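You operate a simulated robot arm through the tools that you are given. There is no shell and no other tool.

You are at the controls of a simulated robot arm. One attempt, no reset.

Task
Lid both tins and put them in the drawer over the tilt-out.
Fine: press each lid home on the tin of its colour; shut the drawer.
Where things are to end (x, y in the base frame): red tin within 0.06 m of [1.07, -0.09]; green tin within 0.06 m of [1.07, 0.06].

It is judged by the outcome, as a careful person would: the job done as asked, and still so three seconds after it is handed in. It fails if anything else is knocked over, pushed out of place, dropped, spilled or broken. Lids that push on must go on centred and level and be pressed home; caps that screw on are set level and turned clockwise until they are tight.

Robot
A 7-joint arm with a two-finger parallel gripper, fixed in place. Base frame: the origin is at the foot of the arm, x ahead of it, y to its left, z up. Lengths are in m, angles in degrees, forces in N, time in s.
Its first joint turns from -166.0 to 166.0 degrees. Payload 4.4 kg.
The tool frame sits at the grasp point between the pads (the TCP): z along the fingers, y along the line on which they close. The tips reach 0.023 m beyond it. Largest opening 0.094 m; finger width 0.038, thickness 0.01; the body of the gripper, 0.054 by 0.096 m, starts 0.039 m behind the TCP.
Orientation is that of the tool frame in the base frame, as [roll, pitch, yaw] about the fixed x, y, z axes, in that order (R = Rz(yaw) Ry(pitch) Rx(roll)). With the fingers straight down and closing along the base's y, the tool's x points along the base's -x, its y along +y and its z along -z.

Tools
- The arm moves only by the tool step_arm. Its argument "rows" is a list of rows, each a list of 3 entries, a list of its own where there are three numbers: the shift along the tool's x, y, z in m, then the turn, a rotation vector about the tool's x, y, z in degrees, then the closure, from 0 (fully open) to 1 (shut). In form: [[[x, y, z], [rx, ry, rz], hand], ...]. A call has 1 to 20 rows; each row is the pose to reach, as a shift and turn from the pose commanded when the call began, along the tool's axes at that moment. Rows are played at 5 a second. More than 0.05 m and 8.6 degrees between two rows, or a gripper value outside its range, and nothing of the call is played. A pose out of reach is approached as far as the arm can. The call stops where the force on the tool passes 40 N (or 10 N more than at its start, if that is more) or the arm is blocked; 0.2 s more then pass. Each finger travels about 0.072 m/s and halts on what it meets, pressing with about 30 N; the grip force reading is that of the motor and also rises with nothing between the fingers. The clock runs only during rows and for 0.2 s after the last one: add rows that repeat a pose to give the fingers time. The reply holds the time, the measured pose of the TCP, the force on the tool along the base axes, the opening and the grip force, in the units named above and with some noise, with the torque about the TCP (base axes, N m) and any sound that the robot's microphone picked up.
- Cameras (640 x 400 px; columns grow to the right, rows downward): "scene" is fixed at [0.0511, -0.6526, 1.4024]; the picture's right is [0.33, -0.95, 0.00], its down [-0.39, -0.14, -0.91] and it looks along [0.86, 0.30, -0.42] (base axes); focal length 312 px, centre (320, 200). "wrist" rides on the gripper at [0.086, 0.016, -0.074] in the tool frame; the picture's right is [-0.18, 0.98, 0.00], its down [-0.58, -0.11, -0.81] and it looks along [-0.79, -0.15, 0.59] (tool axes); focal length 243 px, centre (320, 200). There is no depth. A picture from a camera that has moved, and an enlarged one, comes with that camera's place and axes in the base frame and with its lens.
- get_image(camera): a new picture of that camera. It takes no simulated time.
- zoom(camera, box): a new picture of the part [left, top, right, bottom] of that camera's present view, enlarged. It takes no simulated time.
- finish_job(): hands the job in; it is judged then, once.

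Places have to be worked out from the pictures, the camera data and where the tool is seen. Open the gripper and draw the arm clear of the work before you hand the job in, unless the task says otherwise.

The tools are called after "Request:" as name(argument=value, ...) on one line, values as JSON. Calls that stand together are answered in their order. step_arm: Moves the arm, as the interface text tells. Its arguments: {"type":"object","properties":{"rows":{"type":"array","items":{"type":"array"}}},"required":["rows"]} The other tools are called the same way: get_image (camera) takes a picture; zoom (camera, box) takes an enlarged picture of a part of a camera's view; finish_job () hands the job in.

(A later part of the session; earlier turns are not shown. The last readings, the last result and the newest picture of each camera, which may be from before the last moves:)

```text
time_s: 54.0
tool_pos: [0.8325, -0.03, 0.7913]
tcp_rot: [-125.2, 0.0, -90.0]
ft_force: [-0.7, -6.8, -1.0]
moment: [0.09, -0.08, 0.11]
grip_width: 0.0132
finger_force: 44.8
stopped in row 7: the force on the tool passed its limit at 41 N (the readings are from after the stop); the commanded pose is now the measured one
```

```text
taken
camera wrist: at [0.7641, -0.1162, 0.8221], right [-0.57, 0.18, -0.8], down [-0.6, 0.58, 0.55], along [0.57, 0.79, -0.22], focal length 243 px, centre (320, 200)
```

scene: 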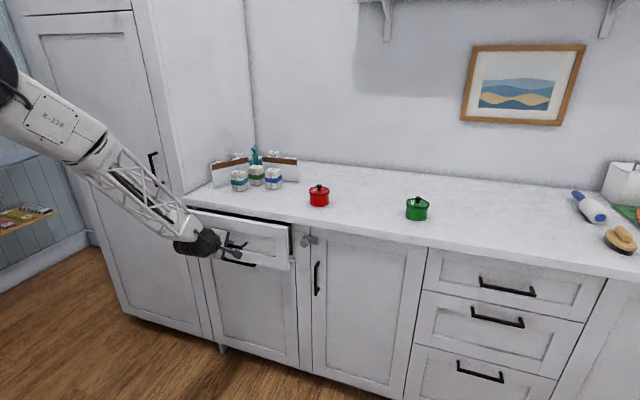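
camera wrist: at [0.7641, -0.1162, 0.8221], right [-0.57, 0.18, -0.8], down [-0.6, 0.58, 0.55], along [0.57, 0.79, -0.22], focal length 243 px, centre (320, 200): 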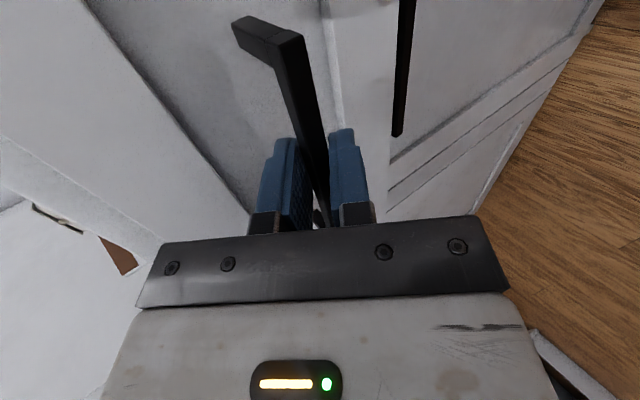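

The drawer has slid 6 cm. The limit probably tripped from inertia when I stopped, so I'll continue more slowly.

Request:
step_arm(rows=[[[0, 0.0029, -0.0041], [0, 0, 0], 1], [[0, 0.0057, -0.0082], [0, 0, 0], 1], [[0, 0.0086, -0.0123], [0, 0, 0], 1], [[0, 0.0115, -0.0164], [0, 0, 0], 1], [[0, 0.0143, -0.0205], [0, 0, 0], 1], [[0, 0.0172, -0.0246], [0, 0, 0], 1], [[0, 0.0201, -0.0287], [0, 0, 0], 1], [[0, 0.023, -0.0328], [0, 0, 0], 1], [[0, 0.0258, -0.0369], [0, 0, 0], 1], [[0, 0.0287, -0.041], [0, 0, 0], 1]])

Request:
get_image(camera="scene")

```text
time_s: 55.5
tool_pos: [0.8017, -0.0293, 0.7913]
tcp_rot: [-125.3, -0.1, -90.0]
ft_force: [-0.5, -8.9, 0.2]
moment: [-0.23, -0.1, -0.19]
grip_width: 0.0131
finger_force: 45.2
stopped in row 7: the force on the tool passed its limit at 41 N (the readings are from after the stop); the commanded pose is now the measured one
```

```text
taken
```

scene: 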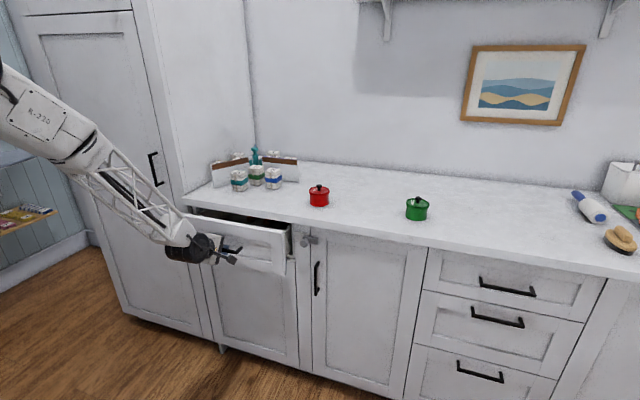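

It's moving about 3 cm per pull with a sideways load building up. I'll check for skew or anything catching before I pull more.

Request:
zoom(camera="scene", box=[170, 185, 330, 285])

Request:
get_image(camera="wrist")

```text
4.00 times, centred on (250, 235) of scene
camera zoom: at [0.0511, -0.6526, 1.4024], right [0.33, -0.95, 0.0], down [-0.39, -0.14, -0.91], along [0.86, 0.3, -0.42], focal length 1246 px, centre (600, 60)
```

zoom: 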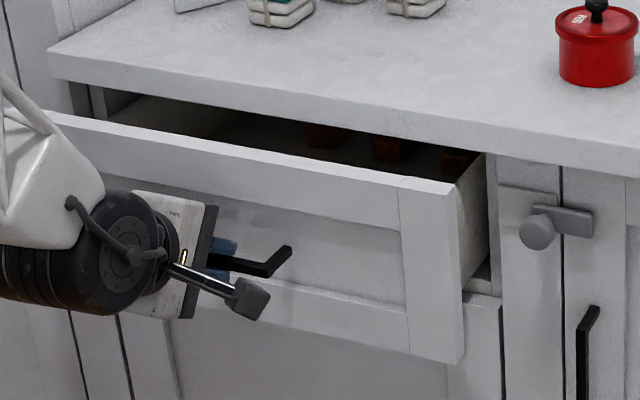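

```text
taken
camera wrist: at [0.7325, -0.116, 0.8222], right [-0.57, 0.18, -0.8], down [-0.59, 0.58, 0.55], along [0.57, 0.79, -0.22], focal length 243 px, centre (320, 200)
```

wrist: 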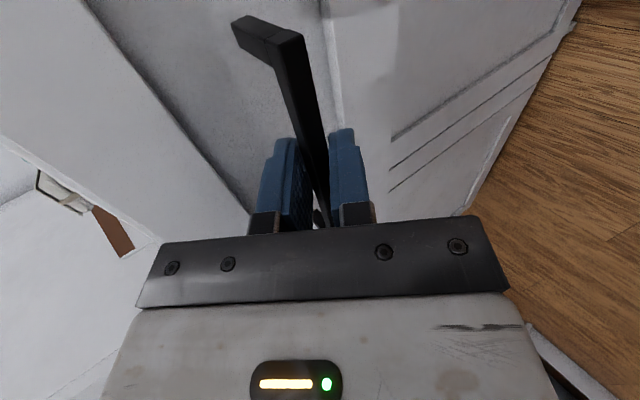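

It isn't skewed, just stiff slides. I can also see some dark-red items already inside the drawer, further back. I'll keep pulling in chunks.

Request:
step_arm(rows=[[[0.0005, 0.0057, -0.0082], [0, 0, 0], 1], [[0.001, 0.0115, -0.0164], [0, 0, 0], 1], [[0.001, 0.0172, -0.0246], [0, 0, 0], 1], [[0.001, 0.023, -0.0328], [0, 0, 0], 1], [[0.001, 0.0287, -0.041], [0, 0, 0], 1], [[0.001, 0.0344, -0.0491], [0, 0, 0], 1], [[0.001, 0.0402, -0.0573], [0, 0, 0], 1], [[0.001, 0.0459, -0.0655], [0, 0, 0], 1]])

```text
time_s: 56.9
tool_pos: [0.7444, -0.0306, 0.7908]
tcp_rot: [-125.3, 0.1, -90.0]
ft_force: [1.6, 6.9, -2.7]
moment: [1.46, -0.09, -0.91]
grip_width: 0.0129
finger_force: 45.4
stopped in row 6: the force on the tool passed its limit at 42 N (the readings are from after the stop); the commanded pose is now the measured one
```

Another 5.7 cm, for about 15 cm open in total. I'll continue.

Request:
step_arm(rows=[[[0, 0.0057, -0.0082], [0, 0, 0], 1], [[0, 0.0115, -0.0164], [0, 0, 0], 1], [[0, 0.0172, -0.0246], [0, 0, 0], 1], [[0, 0.023, -0.0328], [0, 0, 0], 1], [[0, 0.0287, -0.041], [0, 0, 0], 1], [[0, 0.0344, -0.0491], [0, 0, 0], 1], [[0, 0.0402, -0.0573], [0, 0, 0], 1], [[0, 0.0459, -0.0655], [0, 0, 0], 1]])

Request:
get_image(camera="scene")

Request:
zoom(camera="scene", box=[170, 185, 330, 285])

```text
time_s: 58.7
tool_pos: [0.6643, -0.0289, 0.7917]
tcp_rot: [-125.2, 0.0, -90.0]
ft_force: [1.8, 11.2, -2.0]
moment: [0.86, -0.13, -0.88]
grip_width: 0.013
finger_force: 44.7
```

```text
taken
```

scene: 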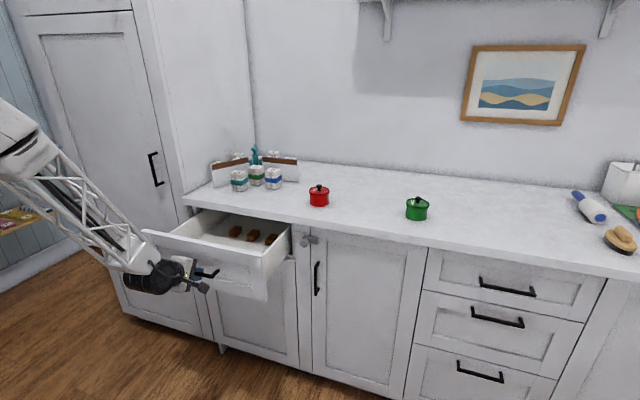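

```text
4.00 times, centred on (250, 235) of scene
camera zoom: at [0.0511, -0.6526, 1.4024], right [0.33, -0.95, 0.0], down [-0.39, -0.14, -0.91], along [0.86, 0.3, -0.42], focal length 1246 px, centre (600, 60)
```

zoom: 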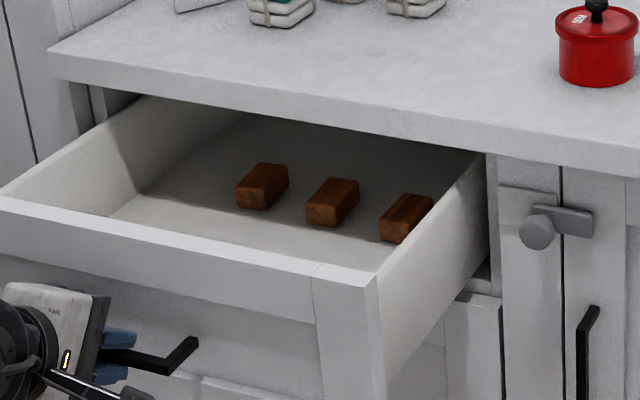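

The drawer is open 23 cm and the blocks inside sit far back, clear of the target spots. I'll pull a few more centimetres so the gripper has room ahead of the counter edge.

Request:
step_arm(rows=[[[0, 0.0057, -0.0082], [0, 0, 0], 1], [[0, 0.0115, -0.0164], [0, 0, 0], 1], [[0, 0.0172, -0.0246], [0, 0, 0], 1], [[0, 0.023, -0.0328], [0, 0, 0], 1], [[0, 0.0287, -0.041], [0, 0, 0], 1], [[0, 0.0344, -0.0491], [0, 0, 0], 1], [[0, 0.0344, -0.0491], [0, 0, 0], 1]])

Request:
zoom(camera="scene", box=[130, 180, 330, 305])

```text
time_s: 60.0
tool_pos: [0.6141, -0.0298, 0.7903]
tcp_rot: [-125.4, 0.2, -89.9]
ft_force: [2.2, 13.9, -4.5]
moment: [1.56, -0.12, -0.78]
grip_width: 0.0129
finger_force: 45.3
stopped in row 6: the force on the tool passed its limit at 41 N (the readings are from after the stop); the commanded pose is now the measured one
```

```text
3.20 times, centred on (230, 242) of scene
camera zoom: at [0.0511, -0.6526, 1.4024], right [0.33, -0.95, 0.0], down [-0.39, -0.14, -0.91], along [0.86, 0.3, -0.42], focal length 997 px, centre (608, 64)
```

zoom: 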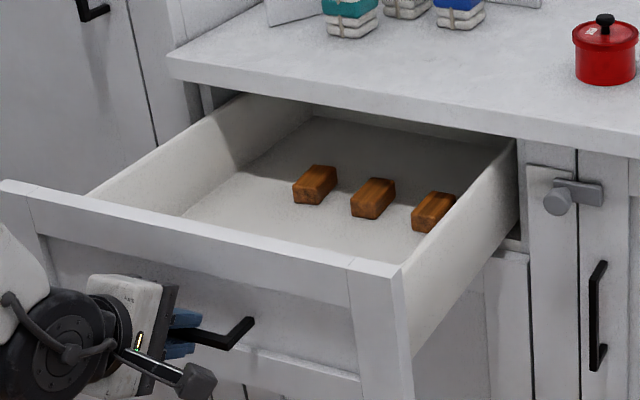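

The drawer is open 28 cm, so the placement spots are now about (0.79, -0.09) and (0.79, 0.06). I'll let go of the handle and back away.

Request:
step_arm(rows=[[[0, 0, 0], [0, 0, 0], 0.8], [[0, 0, 0], [0, 0, 0], 0.6], [[0, 0, 0], [0, 0, 0], 0.5], [[0, 0, -0.03], [0, 0, 0], 0.5], [[0, 0, -0.06], [0, 0, 0], 0.5], [[0, 0, -0.1], [0, 0, 0], 0.5], [[0, 0, -0.1], [0, 0, 0], 0.4]])

Request:
zoom(camera="scene", box=[130, 180, 330, 305])

```text
time_s: 61.6
tool_pos: [0.5313, -0.0285, 0.8502]
tcp_rot: [-125.4, 0.0, -89.9]
ft_force: [-0.7, -0.3, -0.7]
moment: [0.02, 0.01, 0.02]
grip_width: 0.0563
finger_force: 0.1
```

```text
3.20 times, centred on (230, 242) of scene
camera zoom: at [0.0511, -0.6526, 1.4024], right [0.33, -0.95, 0.0], down [-0.39, -0.14, -0.91], along [0.86, 0.3, -0.42], focal length 997 px, centre (608, 64)
```

zoom: 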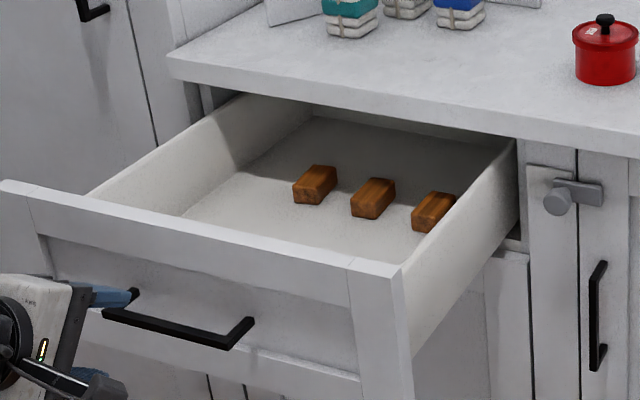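

The handle is released and the drawer stayed put. I'll rise and rotate back to pointing straight down, fingers closing along y, heading towards the red tin.

Request:
step_arm(rows=[[[0.0208, -0.0255, 0.0026], [-3.3, 3.3, 6.34], 0.2], [[0.0415, -0.051, 0.0052], [-6.6, 6.6, 12.7], 0.1], [[0.0623, -0.0765, 0.0078], [-9.9, 9.9, 19.0], 0], [[0.083, -0.102, 0.0104], [-13.2, 13.2, 25.35], 0], [[0.1038, -0.1275, 0.013], [-16.5, 16.5, 31.7], 0], [[0.1246, -0.153, 0.0156], [-19.8, 19.8, 38.0], 0], [[0.1454, -0.1786, 0.0183], [-23.1, 23.1, 44.4], 0], [[0.1662, -0.204, 0.0209], [-26.4, 26.4, 50.7], 0], [[0.187, -0.2296, 0.0235], [-29.7, 29.7, 57.0], 0], [[0.2077, -0.255, 0.026], [-33.0, 33.0, 63.4], 0], [[0.2285, -0.28, 0.0287], [-36.3, 36.3, 69.7], 0], [[0.2492, -0.306, 0.0313], [-39.6, 39.6, 76.1], 0], [[0.27, -0.3316, 0.0339], [-42.9, 42.9, 82.4], 0], [[0.27, -0.3316, 0.0339], [-42.9, 42.9, 82.4], 0]])

Request:
get_image(camera="scene")

Request:
get_image(camera="wrist")

```text
time_s: 63.6
tool_pos: [0.6377, -0.1227, 0.8779]
tcp_rot: [-160.5, 11.4, -150.3]
ft_force: [-0.2, 0.1, 0.9]
moment: [0.0, -0.04, 0.02]
grip_width: 0.094
finger_force: 0.2
out of reach, approached as far as the arm can: row 6, 7, 8, 9, 10
stopped in row 10: the force on the tool passed its limit at 390 N (the readings are from after the stop); the commanded pose is now the measured one
```

```text
taken
```

scene: 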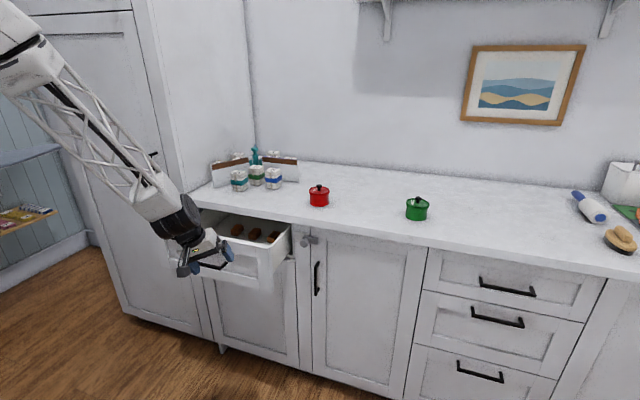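

```text
taken
camera wrist: at [0.5347, -0.1368, 0.9261], right [-0.25, 0.93, -0.29], down [0.28, 0.35, 0.89], along [0.93, 0.14, -0.34], focal length 243 px, centre (320, 200)
```

wrist: 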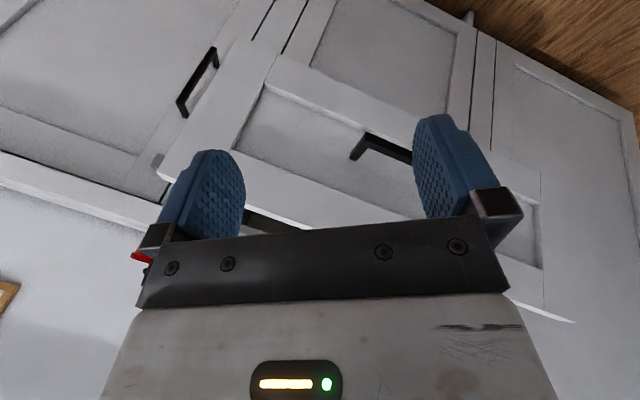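

The path ran into a reach limit and bumped something hard. I'll check the drawer and its contents before moving on.

Request:
zoom(camera="scene", box=[150, 180, 310, 280])

Request:
zoom(camera="scene", box=[200, 140, 440, 290])

Request:
zoom(camera="scene", box=[160, 225, 256, 285])

```text
4.00 times, centred on (230, 230) of scene
camera zoom: at [0.0511, -0.6526, 1.4024], right [0.33, -0.95, 0.0], down [-0.39, -0.14, -0.91], along [0.86, 0.3, -0.42], focal length 1246 px, centre (680, 80)
```

zoom: 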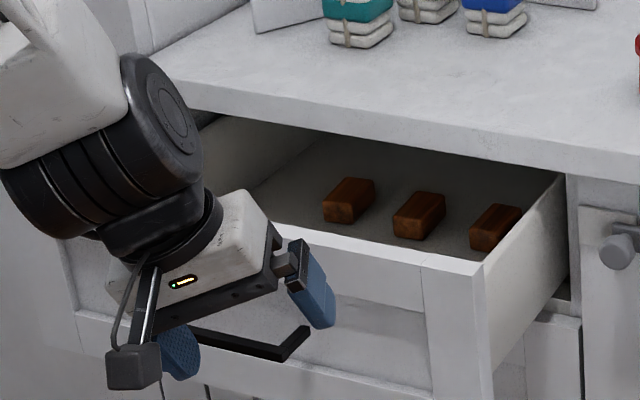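

```text
2.67 times, centred on (320, 215) of scene
camera zoom: at [0.0511, -0.6526, 1.4024], right [0.33, -0.95, 0.0], down [-0.39, -0.14, -0.91], along [0.86, 0.3, -0.42], focal length 831 px, centre (320, 160)
```

zoom: 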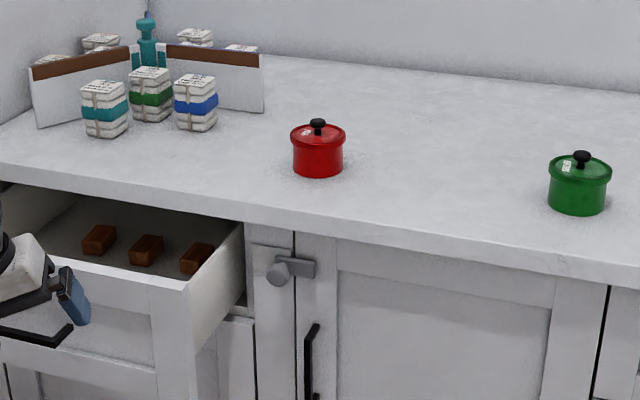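

```text
6.67 times, centred on (208, 255) of scene
camera zoom: at [0.0511, -0.6526, 1.4024], right [0.33, -0.95, 0.0], down [-0.39, -0.14, -0.91], along [0.86, 0.3, -0.42], focal length 2077 px, centre (1067, -167)
```

zoom: 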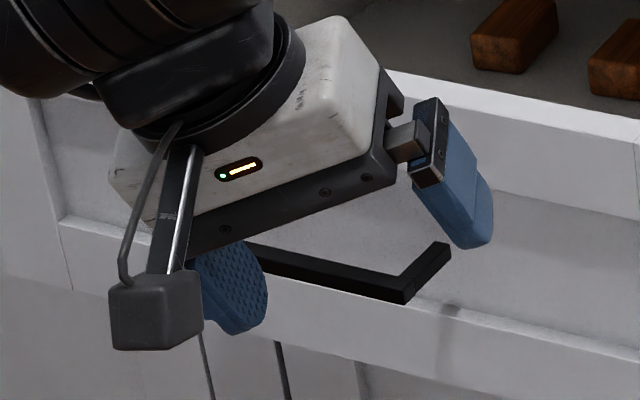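

The gripper body pushed the drawer front in to roughly 19 cm open. The blocks, handle and counter items look undisturbed. I'll translate straight back and then up, clear of the drawer, before reorienting.

Request:
step_arm(rows=[[[0.03, 0.01, -0.0316], [0, 0, 0], 0], [[0.0602, 0.0197, -0.0632], [0, 0, 0], 0], [[0.05, 0.005, -0.105], [0, 0, 0], 0], [[0.04, -0.01, -0.147], [0, 0, 0], 0], [[0.032, -0.025, -0.189], [0, 0, 0], 0], [[0.0246, -0.0392, -0.2295], [0, 0, 0], 0], [[0.0246, -0.0392, -0.2295], [0, 0, 0], 0]])

Request:
get_image(camera="scene")

```text
time_s: 65.2
tool_pos: [0.5516, -0.0254, 0.9579]
tcp_rot: [-159.9, 11.3, -150.4]
ft_force: [0.7, -0.3, 0.2]
moment: [-0.01, 0.0, -0.03]
grip_width: 0.0941
finger_force: 0.1
out of reach, approached as far as the arm can: row 1, 2, 3, 4, 5, 6, 7
```

```text
taken
```

scene: 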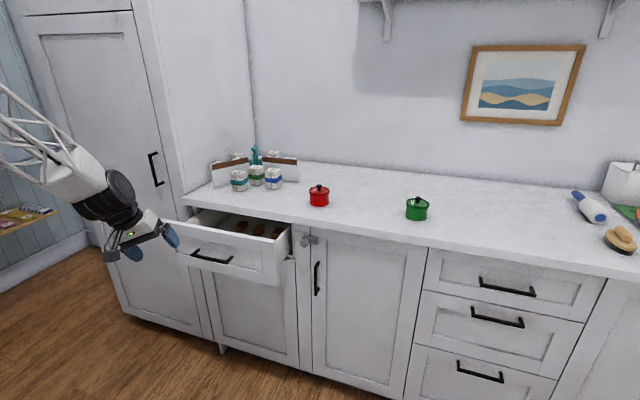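

Clear of the drawer now, and it is still open. I'll move up and outward into open space before fixing the orientation.

Request:
step_arm(rows=[[[-0.0133, -0.035, -0.0172], [0, 0, 0], 0], [[-0.0265, -0.07, -0.0344], [0, 0, 0], 0], [[-0.04, -0.105, -0.0517], [0, 0, 0], 0], [[-0.053, -0.14, -0.069], [0, 0, 0], 0], [[-0.0663, -0.1752, -0.0861], [0, 0, 0], 0], [[-0.0663, -0.1752, -0.0861], [0, 0, 0], 0]])

Request:
get_image(camera="scene")

```text
time_s: 66.6
tool_pos: [0.6021, -0.0245, 0.9417]
tcp_rot: [-160.4, 11.3, -150.3]
ft_force: [0.0, -0.6, 0.3]
moment: [-0.02, 0.03, 0.01]
grip_width: 0.0939
finger_force: 0.0
out of reach, approached as far as the arm can: row 1, 2, 3, 4, 5, 6
```

```text
taken
```

scene: 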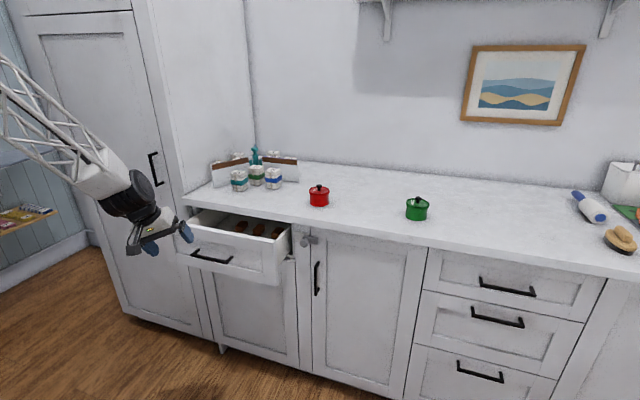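

The arm is against a joint limit in this orientation. I'll undo the rotation back to the handle-pull orientation, which was natural for the arm, while rising. Then I'll pitch and roll separately.

Request:
step_arm(rows=[[[0.0007, -0.0026, -0.0128], [3.25, -3.55, -6.83], 0], [[0.0014, -0.0051, -0.0256], [6.5, -7.1, -13.65], 0], [[0.0022, -0.0077, -0.0383], [9.75, -10.65, -20.5], 0], [[0.0029, -0.0102, -0.0511], [13.0, -14.2, -27.3], 0], [[0.0036, -0.0128, -0.0639], [16.25, -17.75, -34.1], 0], [[0.0043, -0.0153, -0.0767], [19.5, -21.3, -40.95], 0], [[0.005, -0.0179, -0.0894], [22.75, -24.85, -47.8], 0], [[0.0058, -0.0204, -0.1022], [26.0, -28.4, -54.6], 0], [[0.0058, -0.0204, -0.1022], [26.0, -28.4, -54.6], 0]])

Request:
get_image(camera="scene")

```text
time_s: 68.6
tool_pos: [0.5724, -0.0331, 1.0337]
tcp_rot: [-125.1, -0.1, -89.9]
ft_force: [0.2, -0.8, 0.9]
moment: [-0.03, 0.01, -0.02]
grip_width: 0.0941
finger_force: 0.1
```

```text
taken
```

scene: 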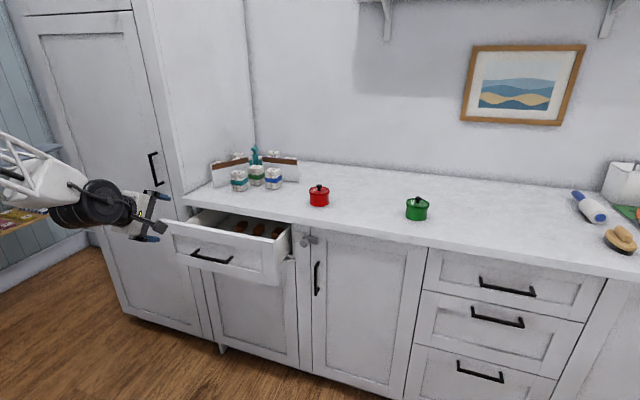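

That pose is fully reached. Now I'll pitch 55° down to vertical while moving up and towards open space.

Request:
step_arm(rows=[[[0.0209, -0.0246, 0.0099], [-6.9, 0, 0], 0], [[0.0418, -0.0493, 0.0198], [-13.8, 0, 0], 0], [[0.0626, -0.0739, 0.0297], [-20.7, 0, 0], 0], [[0.0835, -0.0985, 0.0396], [-27.6, 0, 0], 0], [[0.1044, -0.1231, 0.0495], [-34.5, 0, 0], 0], [[0.1253, -0.1478, 0.0594], [-41.4, 0, 0], 0], [[0.1461, -0.1724, 0.0693], [-48.3, 0, 0], 0], [[0.167, -0.197, 0.0792], [-55, 0, 0], 0], [[0.167, -0.197, 0.0792], [-55, 0, 0], 0]])

Request:
get_image(camera="scene")

```text
time_s: 70.6
tool_pos: [0.687, -0.1656, 1.0789]
tcp_rot: [-167.9, 8.0, -89.1]
ft_force: [-0.8, 0.0, -7.1]
moment: [0.11, -0.13, 0.0]
grip_width: 0.0942
finger_force: 0.1
out of reach, approached as far as the arm can: row 2, 4, 5, 6, 7, 8, 9
```

```text
taken
```

scene: 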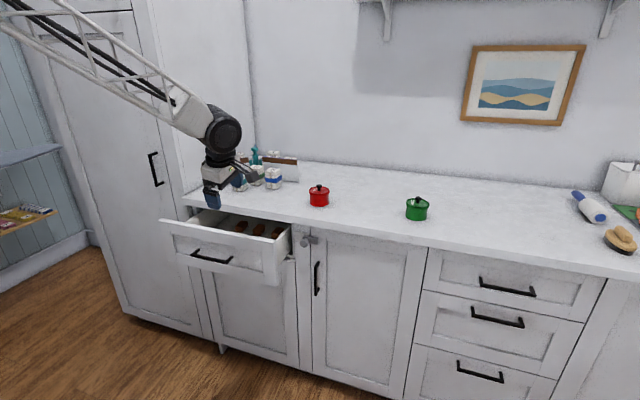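

Nearly vertical now, and the remaining limit looks like the wrist roll. I'll roll 90° back to the original down orientation, which should free it.

Request:
step_arm(rows=[[[0.004, -0.0055, -0.0041], [-0.28, 1.44, 8.14], 0], [[0.008, -0.011, -0.0082], [-0.56, 2.87, 16.3], 0], [[0.0118, -0.0164, -0.0123], [-0.85, 4.31, 24.4], 0], [[0.0157, -0.0218, -0.0164], [-1.13, 5.75, 32.5], 0], [[0.0197, -0.0273, -0.0205], [-1.41, 7.18, 40.7], 0], [[0.0236, -0.0327, -0.0245], [-1.69, 8.62, 48.8], 0], [[0.0276, -0.0382, -0.0286], [-1.97, 10.05, 57.0], 0], [[0.0315, -0.0436, -0.0327], [-2.25, 11.49, 65.1], 0], [[0.0354, -0.0491, -0.0368], [-2.54, 12.93, 73.2], 0], [[0.0394, -0.0545, -0.0409], [-2.82, 14.36, 81.4], 0], [[0.0433, -0.06, -0.045], [-3.1, 15.8, 89.5], 0], [[0.0433, -0.06, -0.045], [-3.1, 15.8, 89.5], 0]])

Request:
get_image(camera="scene")

Request:
get_image(camera="wrist")

```text
time_s: 73.2
tool_pos: [0.6341, -0.1858, 0.8237]
tcp_rot: [173.1, 3.0, 180.0]
ft_force: [0.1, 0.0, -7.4]
moment: [0.07, -0.03, 0.0]
grip_width: 0.0939
finger_force: 0.1
out of reach, approached as far as the arm can: row 1, 2, 3, 4, 5, 6, 7, 8, 9, 10, 11, 12
```

```text
taken
```

scene: 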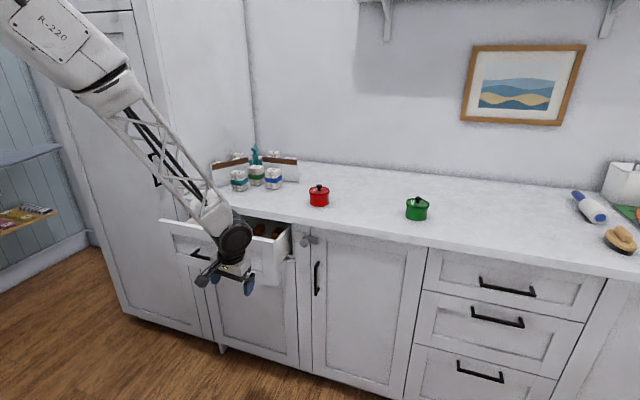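

```text
taken
camera wrist: at [0.5446, -0.1797, 0.896], right [0.18, 0.98, 0.13], down [0.54, -0.2, 0.82], along [0.82, -0.08, -0.56], focal length 243 px, centre (320, 200)
```

wrist: 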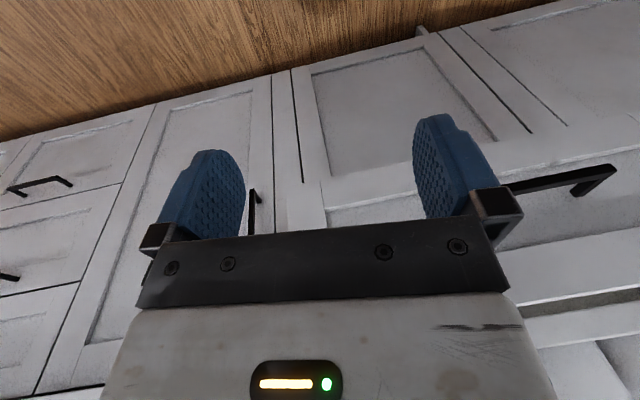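

The arm dipped while resolving the limit, but the orientation is now nearly straight down and it is clear of the drawer. I'll lift straight up and check it follows.

Request:
step_arm(rows=[[[-0.002, 0.005, -0.04], [0, 0, 0], 0], [[-0.004, 0.01, -0.08], [0, 0, 0], 0], [[-0.006, 0.014, -0.12], [0, 0, 0], 0], [[-0.008, 0.019, -0.16], [0, 0, 0], 0], [[-0.0105, 0.024, -0.198], [0, 0, 0], 0], [[-0.0105, 0.024, -0.198], [0, 0, 0], 0]])

Request:
get_image(camera="scene")

```text
time_s: 74.6
tool_pos: [0.5913, -0.1692, 1.0085]
tcp_rot: [169.5, 4.8, 179.9]
ft_force: [-0.4, 0.4, -0.4]
moment: [0.02, -0.02, 0.0]
grip_width: 0.094
finger_force: 0.1
out of reach, approached as far as the arm can: row 1, 2, 3, 4, 5, 6
```

```text
taken
```

scene: 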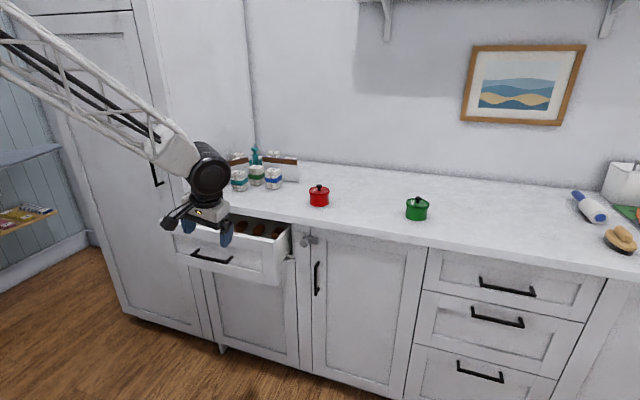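

Still limited, so the forearm or wrist roll has probably wound up. I'll look at the wrist closely to see which joint is off.

Request:
zoom(camera="scene", box=[0, 0, 320, 200])

Request:
zoom(camera="scene", box=[130, 120, 290, 260])

```text
2.00 times, centred on (160, 100) of scene
camera zoom: at [0.0511, -0.6526, 1.4024], right [0.33, -0.95, 0.0], down [-0.39, -0.14, -0.91], along [0.86, 0.3, -0.42], focal length 623 px, centre (640, 400)
```

zoom: 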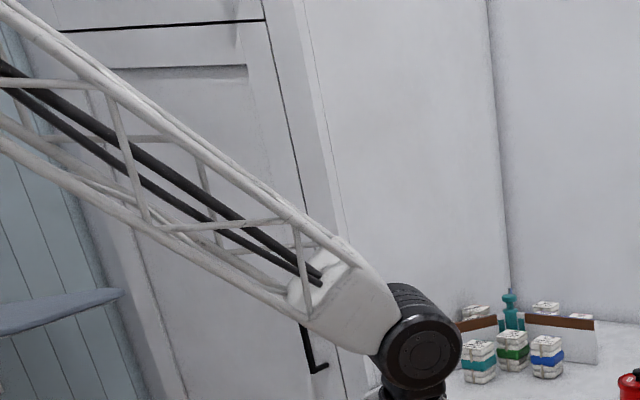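

```text
2.86 times, centred on (210, 190) of scene
camera zoom: at [0.0511, -0.6526, 1.4024], right [0.33, -0.95, 0.0], down [-0.39, -0.14, -0.91], along [0.86, 0.3, -0.42], focal length 890 px, centre (634, 229)
```

zoom: 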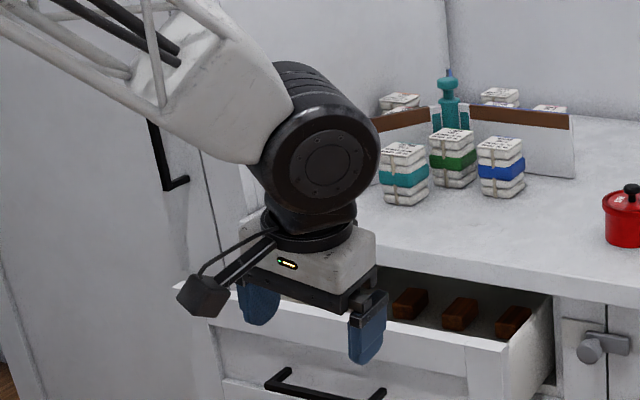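

The readings fit a flipped wrist: forearm roll at its ±166° limit, leaving a 10–14° residual tilt towards +y. To unflip it I'll go up into free space, swing the tool forward past the forearm line to point slightly upward, and then cone it round to down.

Request:
step_arm(rows=[[[-0.009, 0, -0.0138], [0, -8.2, 0], 0.5], [[-0.018, 0.001, -0.0275], [0, -16.4, 0], 0.5], [[-0.027, 0.001, -0.0413], [0, -24.6, 0], 0.5], [[-0.036, 0.001, -0.055], [0, -32.8, 0], 0.5], [[-0.045, 0.002, -0.0688], [0, -41, 0], 0.5], [[-0.054, 0.002, -0.0825], [0, -49.2, 0], 0.5], [[-0.063, 0.002, -0.0963], [0, -57.4, 0], 0.5], [[-0.072, 0.003, -0.11], [0, -65.6, 0], 0.5], [[-0.081, 0.003, -0.124], [0, -73.8, 0], 0.5], [[-0.09, 0.004, -0.1375], [0, -82, 0], 0.5], [[-0.1, 0.004, -0.151], [0, -90, 0], 0.5], [[-0.11, 0.005, -0.165], [0, -98, 0], 0.5], [[-0.118, 0.005, -0.18], [0, -106, 0], 0.5], [[-0.1263, 0.005, -0.192], [0, -113, 0], 0.5], [[-0.1263, 0.005, -0.192], [0, -113, 0], 0.5]])

Request:
get_image(camera="scene")

Request:
zoom(camera="scene", box=[60, 40, 300, 240])

```text
time_s: 77.8
tool_pos: [0.6967, -0.1945, 1.2075]
tcp_rot: [21.0, 60.1, 19.1]
ft_force: [0.1, -0.4, 0.2]
moment: [-0.02, -0.01, 0.0]
grip_width: 0.0468
finger_force: 0.0
```

```text
taken
```

scene: 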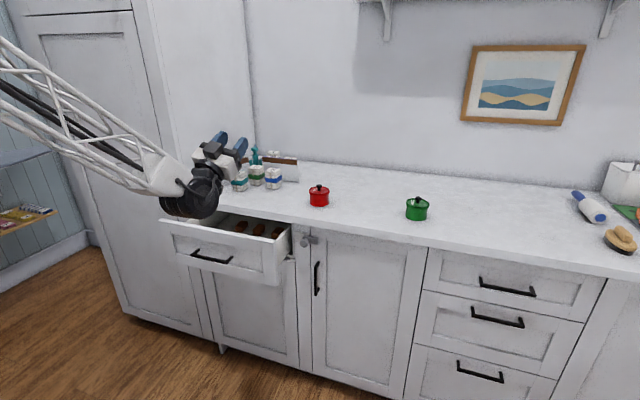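

```text
2.00 times, centred on (180, 140) of scene
camera zoom: at [0.0511, -0.6526, 1.4024], right [0.33, -0.95, 0.0], down [-0.39, -0.14, -0.91], along [0.86, 0.3, -0.42], focal length 623 px, centre (600, 320)
```

zoom: 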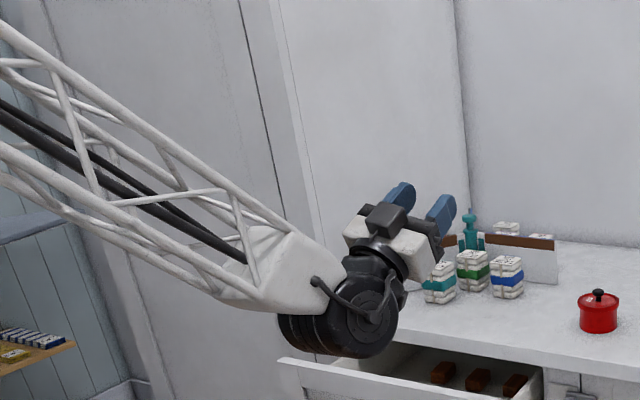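

The path completed cleanly, and the cable face of the wrist is back on the near side, so it appears unflipped. I'll align the tool to the arm's radial plane (azimuth -15.6°) before bending it back down in that plane.

Request:
step_arm(rows=[[[0, 0, 0], [3.2, -0.4, -5.6], 0.5], [[0, 0, 0], [6.4, -0.8, -11.2], 0.5], [[0, 0, 0], [9.5, -1.2, -16.7], 0.5], [[0, 0, 0], [9.5, -1.2, -16.7], 0.5]])

Request:
zoom(camera="scene", box=[0, 0, 320, 240])

```text
time_s: 78.8
tool_pos: [0.6957, -0.1956, 1.207]
tcp_rot: [-0.2, 62.2, -15.7]
ft_force: [-0.2, 0.0, 0.8]
moment: [0.01, 0.03, 0.02]
grip_width: 0.0468
finger_force: 0.0
```

```text
1.67 times, centred on (160, 120) of scene
camera zoom: at [0.0511, -0.6526, 1.4024], right [0.33, -0.95, 0.0], down [-0.39, -0.14, -0.91], along [0.86, 0.3, -0.42], focal length 519 px, centre (587, 333)
```

zoom: 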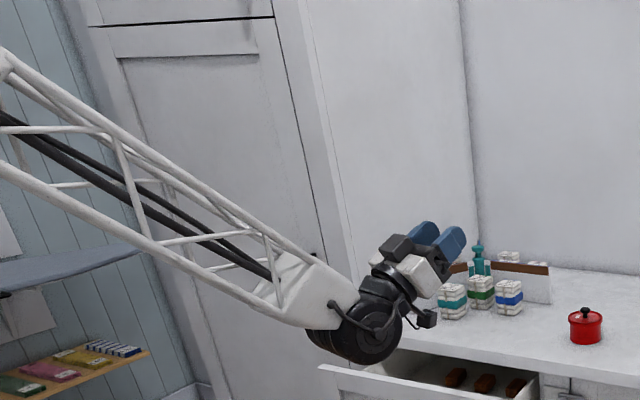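

The orientation is exact. Now I'll bend the tool down through the forearm line, in plane, to vertical.

Request:
step_arm(rows=[[[0, 0, 0], [0, 7.9, 0], 0.5], [[0, 0, 0], [0, 15.7, 0], 0.5], [[0, 0, 0], [0, 23.6, 0], 0.5], [[0, 0, 0], [0, 31.4, 0], 0.5], [[0, 0, 0], [0, 39.3, 0], 0.5], [[0, 0, 0], [0, 47.1, 0], 0.5], [[0, 0, 0], [0, 55, 0], 0.5], [[0, 0, 0], [0, 62.8, 0], 0.5], [[0, 0, 0], [0, 70.7, 0], 0.5], [[0, 0, 0], [0, 78.5, 0], 0.5], [[0, 0, 0], [0, 86.4, 0], 0.5], [[0, 0, 0], [0, 94.2, 0], 0.5], [[0, 0, 0], [0, 102.1, 0], 0.5], [[0, 0, 0], [0, 110, 0], 0.5], [[0, 0, 0], [0, 117.8, 0], 0.5], [[0, 0, 0], [0, 117.8, 0], 0.5]])

Request:
zoom(camera="scene", box=[0, 0, 320, 240])

```text
time_s: 82.2
tool_pos: [0.6968, -0.1957, 1.2062]
tcp_rot: [-179.8, 0.0, 164.4]
ft_force: [-0.3, -0.8, 0.1]
moment: [0.0, 0.02, 0.02]
grip_width: 0.0468
finger_force: 0.1
out of reach, approached as far as the arm can: row 8
```

```text
1.67 times, centred on (160, 120) of scene
camera zoom: at [0.0511, -0.6526, 1.4024], right [0.33, -0.95, 0.0], down [-0.39, -0.14, -0.91], along [0.86, 0.3, -0.42], focal length 519 px, centre (587, 333)
```

zoom: 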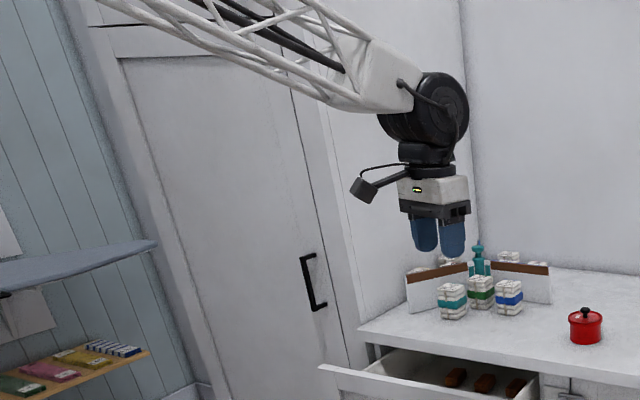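

The wrist is back to its natural configuration, pointing straight down. I'll square the yaw and zoom in on the drawer to measure how far open it now is.

Request:
step_arm(rows=[[[0, 0, 0], [0, 0, -7.8], 0.3], [[0, 0, 0], [0, 0, -15.6], 0.1], [[0, 0, 0], [0, 0, -15.6], 0.0], [[0, 0, 0], [0, 0, -15.6], 0.0]])

Request:
zoom(camera="scene", box=[150, 185, 310, 285])

Request:
get_image(camera="wrist")

```text
time_s: 83.2
tool_pos: [0.6967, -0.1952, 1.2061]
tcp_rot: [-179.9, 0.1, 179.9]
ft_force: [0.0, 0.0, 0.8]
moment: [0.0, 0.02, 0.0]
grip_width: 0.0939
finger_force: 0.1
```

```text
4.00 times, centred on (230, 235) of scene
camera zoom: at [0.0511, -0.6526, 1.4024], right [0.33, -0.95, 0.0], down [-0.39, -0.14, -0.91], along [0.86, 0.3, -0.42], focal length 1246 px, centre (680, 60)
```

zoom: 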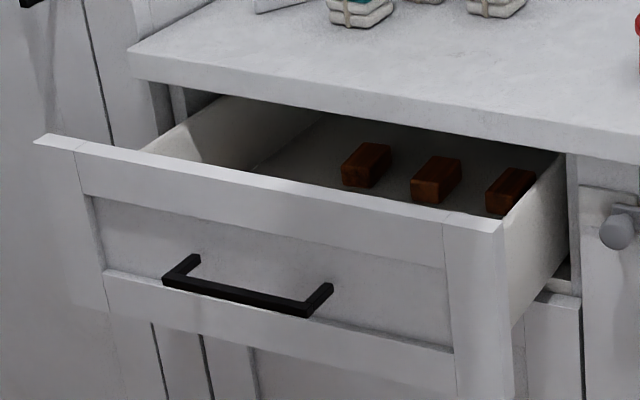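

```text
taken
camera wrist: at [0.6113, -0.1793, 1.2813], right [0.18, 0.98, 0.0], down [0.58, -0.11, 0.81], along [0.79, -0.15, -0.59], focal length 243 px, centre (320, 200)
```

wrist: 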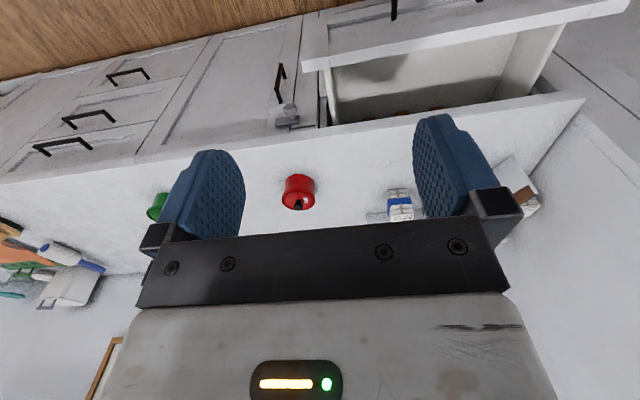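

With refined camera axes the drawer is about 15–16 cm open, with the inside of its front panel at x≈0.807 and the counter edge at x≈0.92. It's simplest to dip closed fingers inside behind the front panel and drag it further open. I'll move above that gap.

Request:
step_arm(rows=[[[-0.02, 0.025, 0.02], [0, 0, 0], 0.5], [[-0.04, 0.05, 0.04], [0, 0, 0], 1], [[-0.06, 0.075, 0.06], [0, 0, 0], 1], [[-0.08, 0.1, 0.08], [0, 0, 0], 1], [[-0.1, 0.125, 0.1], [0, 0, 0], 1], [[-0.12, 0.15, 0.12], [0, 0, 0], 1], [[-0.143, 0.175, 0.14], [0, 0, 0], 1], [[-0.143, 0.175, 0.17], [0, 0, 0], 1], [[-0.143, 0.175, 0.2], [0, 0, 0], 1], [[-0.143, 0.175, 0.2], [0, 0, 0], 1]])

Request:
get_image(camera="wrist")

Request:
zoom(camera="scene", box=[150, 165, 310, 265])

```text
time_s: 85.4
tool_pos: [0.8412, -0.0196, 1.0056]
tcp_rot: [-179.9, 0.1, 180.0]
ft_force: [0.0, -0.2, 0.7]
moment: [-0.03, -0.04, -0.02]
grip_width: 0.0
finger_force: 30.6
```

```text
taken
camera wrist: at [0.7558, -0.0035, 1.0824], right [0.18, 0.98, 0.0], down [0.58, -0.11, 0.81], along [0.79, -0.15, -0.59], focal length 243 px, centre (320, 200)
```

wrist: 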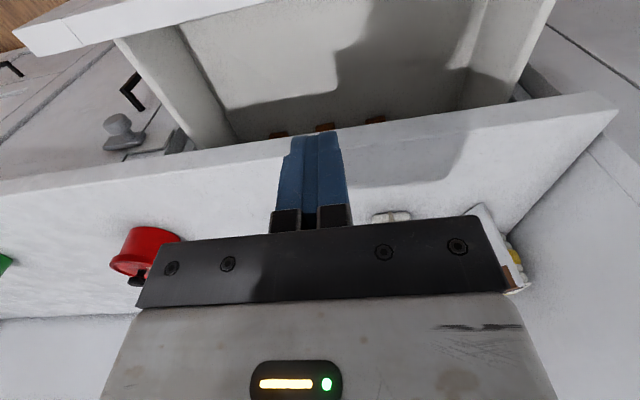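

```text
4.00 times, centred on (230, 215) of scene
camera zoom: at [0.0511, -0.6526, 1.4024], right [0.33, -0.95, 0.0], down [-0.39, -0.14, -0.91], along [0.86, 0.3, -0.42], focal length 1246 px, centre (680, 140)
```

zoom: 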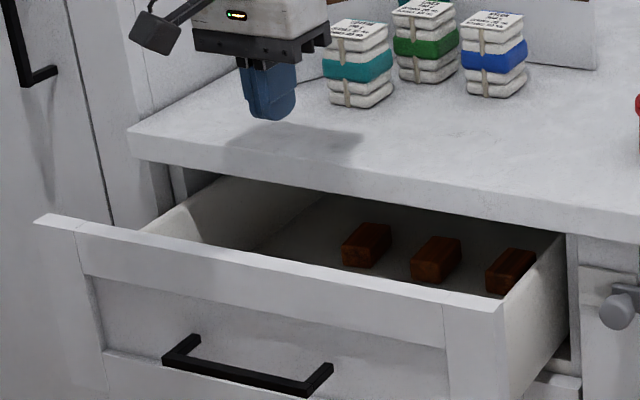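

The gap geometry is confirmed: front panel inner edge ≈0.805 and counter edge ≈0.91, with the fingers at x=0.84 in between. I'll lower to z≈0.845.

Request:
step_arm(rows=[[[0, 0, 0.04], [0, 0, 0], 1], [[0, 0, 0.08], [0, 0, 0], 1], [[0, 0, 0.12], [0, 0, 0], 1], [[0, 0, 0.145], [0, 0, 0], 1], [[0, 0, 0.16], [0, 0, 0], 1], [[0, 0, 0.16], [0, 0, 0], 1]])

Request:
zoom(camera="scene", box=[150, 165, 310, 265])

Request:
get_image(camera="wrist")

```text
time_s: 86.8
tool_pos: [0.8405, -0.0197, 0.8447]
tcp_rot: [-179.9, 0.1, -180.0]
ft_force: [-0.6, -0.1, -0.4]
moment: [0.0, 0.01, 0.0]
grip_width: 0.0
finger_force: 30.1
```

```text
4.00 times, centred on (230, 215) of scene
camera zoom: at [0.0511, -0.6526, 1.4024], right [0.33, -0.95, 0.0], down [-0.39, -0.14, -0.91], along [0.86, 0.3, -0.42], focal length 1246 px, centre (680, 140)
```

zoom: 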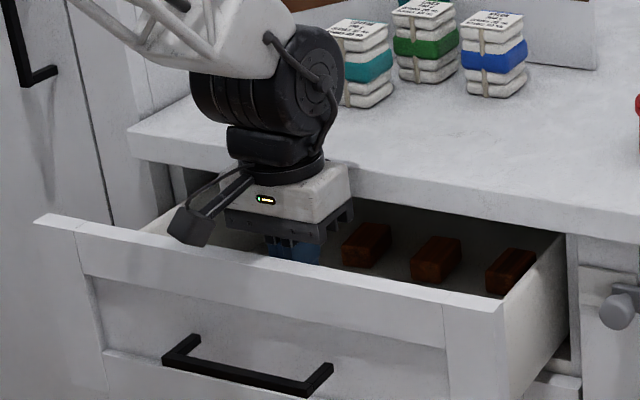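

```text
taken
camera wrist: at [0.7553, -0.0043, 0.9202], right [0.18, 0.98, 0.0], down [0.58, -0.11, 0.81], along [0.79, -0.15, -0.59], focal length 243 px, centre (320, 200)
```

wrist: 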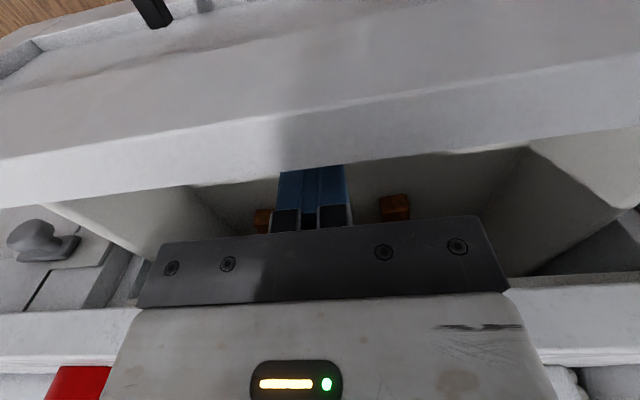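

The fingers are inside, clear on all sides. I'll drag the drawer open along -x (tool +x) slowly.

Request:
step_arm(rows=[[[0.01, 0, 0], [0, 0, 0], 1], [[0.02, 0, 0], [0, 0, 0], 1], [[0.03, 0, 0], [0, 0, 0], 1], [[0.04, 0, 0], [0, 0, 0], 1], [[0.05, 0, 0], [0, 0, 0], 1], [[0.06, 0, 0], [0, 0, 0], 1], [[0.07, 0, 0], [0, 0, 0], 1], [[0.08, 0, 0], [0, 0, 0], 1], [[0.09, 0, 0], [0, 0, 0], 1], [[0.1, 0, 0], [0, 0, 0], 1], [[0.11, 0, 0], [0, 0, 0], 1], [[0.12, 0, 0], [0, 0, 0], 1], [[0.13, 0, 0], [0, 0, 0], 1], [[0.14, 0, 0], [0, 0, 0], 1], [[0.15, 0, 0], [0, 0, 0], 1]])

Request:
zoom(camera="scene", box=[130, 180, 330, 305])

```text
time_s: 90.0
tool_pos: [0.6911, -0.0208, 0.8449]
tcp_rot: [-180.0, 0.0, 180.0]
ft_force: [-0.1, -0.6, 0.4]
moment: [0.01, -0.02, 0.0]
grip_width: 0.0001
finger_force: 29.5
```

```text
3.20 times, centred on (230, 242) of scene
camera zoom: at [0.0511, -0.6526, 1.4024], right [0.33, -0.95, 0.0], down [-0.39, -0.14, -0.91], along [0.86, 0.3, -0.42], focal length 997 px, centre (608, 64)
```

zoom: 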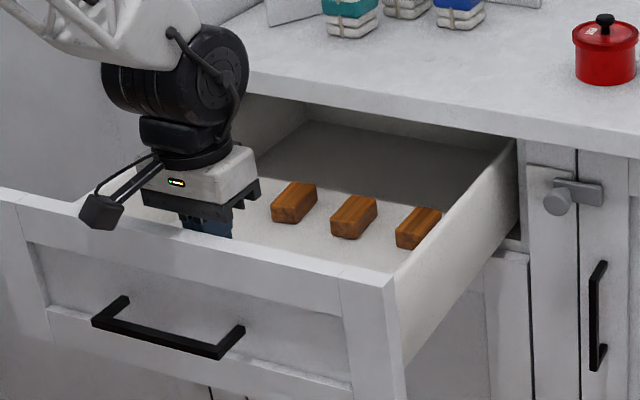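

The drawer is open ≈29 cm again. However, the earlier bump slid the three blocks about 2.6 cm forward inside the drawer, and I want to nudge them back later. I'll see if the drawer opens another 5 cm to give room for that.

Request:
step_arm(rows=[[[0.008, 0, 0], [0, 0, 0], 1], [[0.016, 0, 0], [0, 0, 0], 1], [[0.024, 0, 0], [0, 0, 0], 1], [[0.032, 0, 0], [0, 0, 0], 1], [[0.04, 0, 0], [0, 0, 0], 1], [[0.048, 0, 0], [0, 0, 0], 1]])

Request:
zoom(camera="scene", box=[130, 180, 330, 305])

```text
time_s: 91.4
tool_pos: [0.6408, -0.0198, 0.8467]
tcp_rot: [-179.9, 0.1, 179.9]
ft_force: [1.8, -1.0, 0.2]
moment: [0.02, -0.04, 0.03]
grip_width: 0.0001
finger_force: 30.3
```

```text
3.20 times, centred on (230, 242) of scene
camera zoom: at [0.0511, -0.6526, 1.4024], right [0.33, -0.95, 0.0], down [-0.39, -0.14, -0.91], along [0.86, 0.3, -0.42], focal length 997 px, centre (608, 64)
```

zoom: 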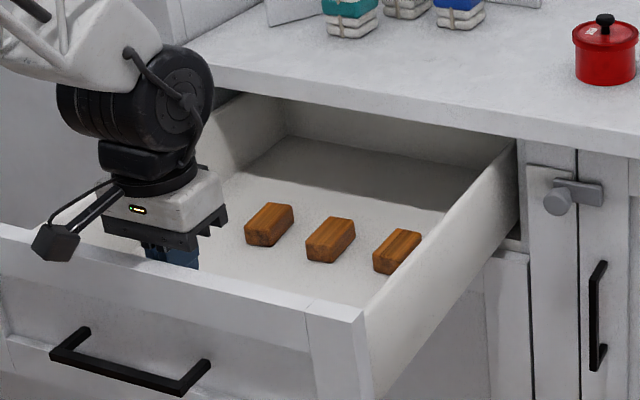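

The drawer is about 35 cm open with the blocks well clear of the counter edge. I'll lift out and look down on them with the wrist camera.

Request:
step_arm(rows=[[[-0.01, 0, -0.03], [0, 0, 0], 1], [[-0.015, 0, -0.07], [0, 0, 0], 1], [[-0.02, 0, -0.11], [0, 0, 0], 1], [[-0.02, 0, -0.15], [0, 0, 0], 1], [[-0.02, 0, -0.15], [0, 0, 0], 1]])

Request:
get_image(camera="wrist")

Request:
zoom(camera="scene", box=[130, 180, 330, 305])

```text
time_s: 92.6
tool_pos: [0.6593, -0.0203, 0.9959]
tcp_rot: [-180.0, 0.1, 180.0]
ft_force: [-0.9, -0.9, -0.2]
moment: [0.02, 0.0, 0.0]
grip_width: 0.0002
finger_force: 29.9
```

```text
taken
camera wrist: at [0.5747, -0.0044, 1.0722], right [0.18, 0.98, 0.0], down [0.58, -0.11, 0.81], along [0.79, -0.15, -0.59], focal length 243 px, centre (320, 200)
```

wrist: 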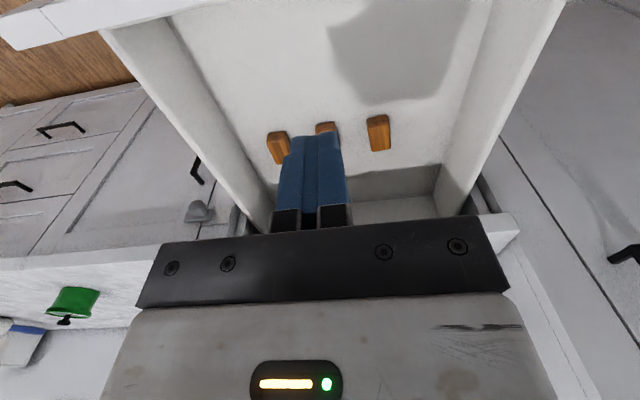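

```text
3.20 times, centred on (230, 242) of scene
camera zoom: at [0.0511, -0.6526, 1.4024], right [0.33, -0.95, 0.0], down [-0.39, -0.14, -0.91], along [0.86, 0.3, -0.42], focal length 997 px, centre (608, 64)
```

zoom: 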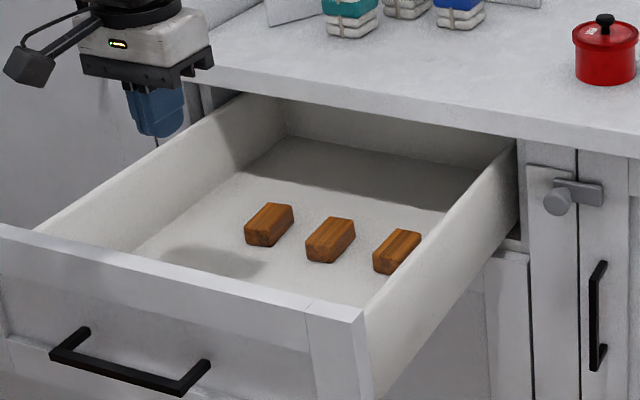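

Blocks are at x≈0.857 and y≈0.05, -0.036 and -0.125, centre z≈0.738, so the drawer floor is ≈0.72. I'll gently nudge each back about 2.3 cm, starting with the middle one. First I'll position the closed fingertips in front of it and check the gap.

Request:
step_arm(rows=[[[-0.03, -0.005, 0], [0, 0, 0], 1], [[-0.06, -0.01, 0], [0, 0, 0], 1], [[-0.096, -0.015, 0.0], [0, 0, 0], 1], [[-0.096, -0.015, 0.045], [0, 0, 0], 1], [[-0.096, -0.015, 0.09], [0, 0, 0], 1], [[-0.096, -0.015, 0.135], [0, 0, 0], 1], [[-0.096, -0.015, 0.18], [0, 0, 0], 1], [[-0.096, -0.015, 0.21], [0, 0, 0], 1], [[-0.096, -0.015, 0.232], [0, 0, 0], 1], [[-0.096, -0.015, 0.232], [0, 0, 0], 1]])

Request:
get_image(camera="wrist")

Request:
zoom(camera="scene", box=[160, 190, 288, 270])

```text
time_s: 94.8
tool_pos: [0.7575, -0.0344, 0.7643]
tcp_rot: [-179.8, 0.1, -180.0]
ft_force: [0.3, -1.0, 0.4]
moment: [0.01, 0.02, 0.0]
grip_width: 0.0
finger_force: 29.8
```

```text
taken
camera wrist: at [0.6726, -0.0188, 0.8395], right [0.18, 0.98, 0.0], down [0.58, -0.11, 0.81], along [0.79, -0.15, -0.59], focal length 243 px, centre (320, 200)
```

wrist: 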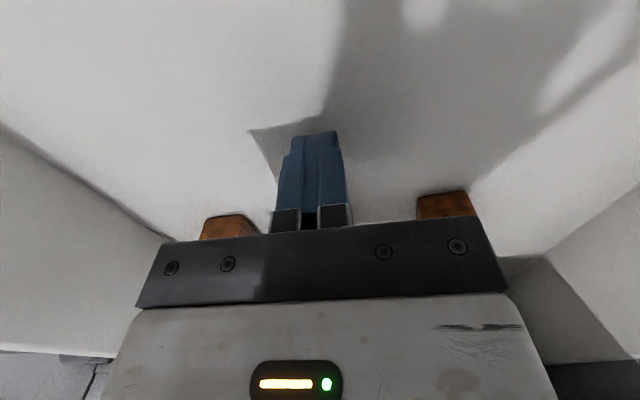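

```text
5.00 times, centred on (224, 230) of scene
camera zoom: at [0.0511, -0.6526, 1.4024], right [0.33, -0.95, 0.0], down [-0.39, -0.14, -0.91], along [0.86, 0.3, -0.42], focal length 1558 px, centre (800, 50)
```

zoom: 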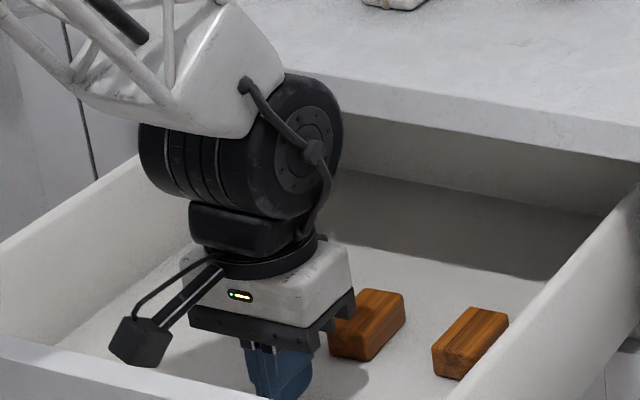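

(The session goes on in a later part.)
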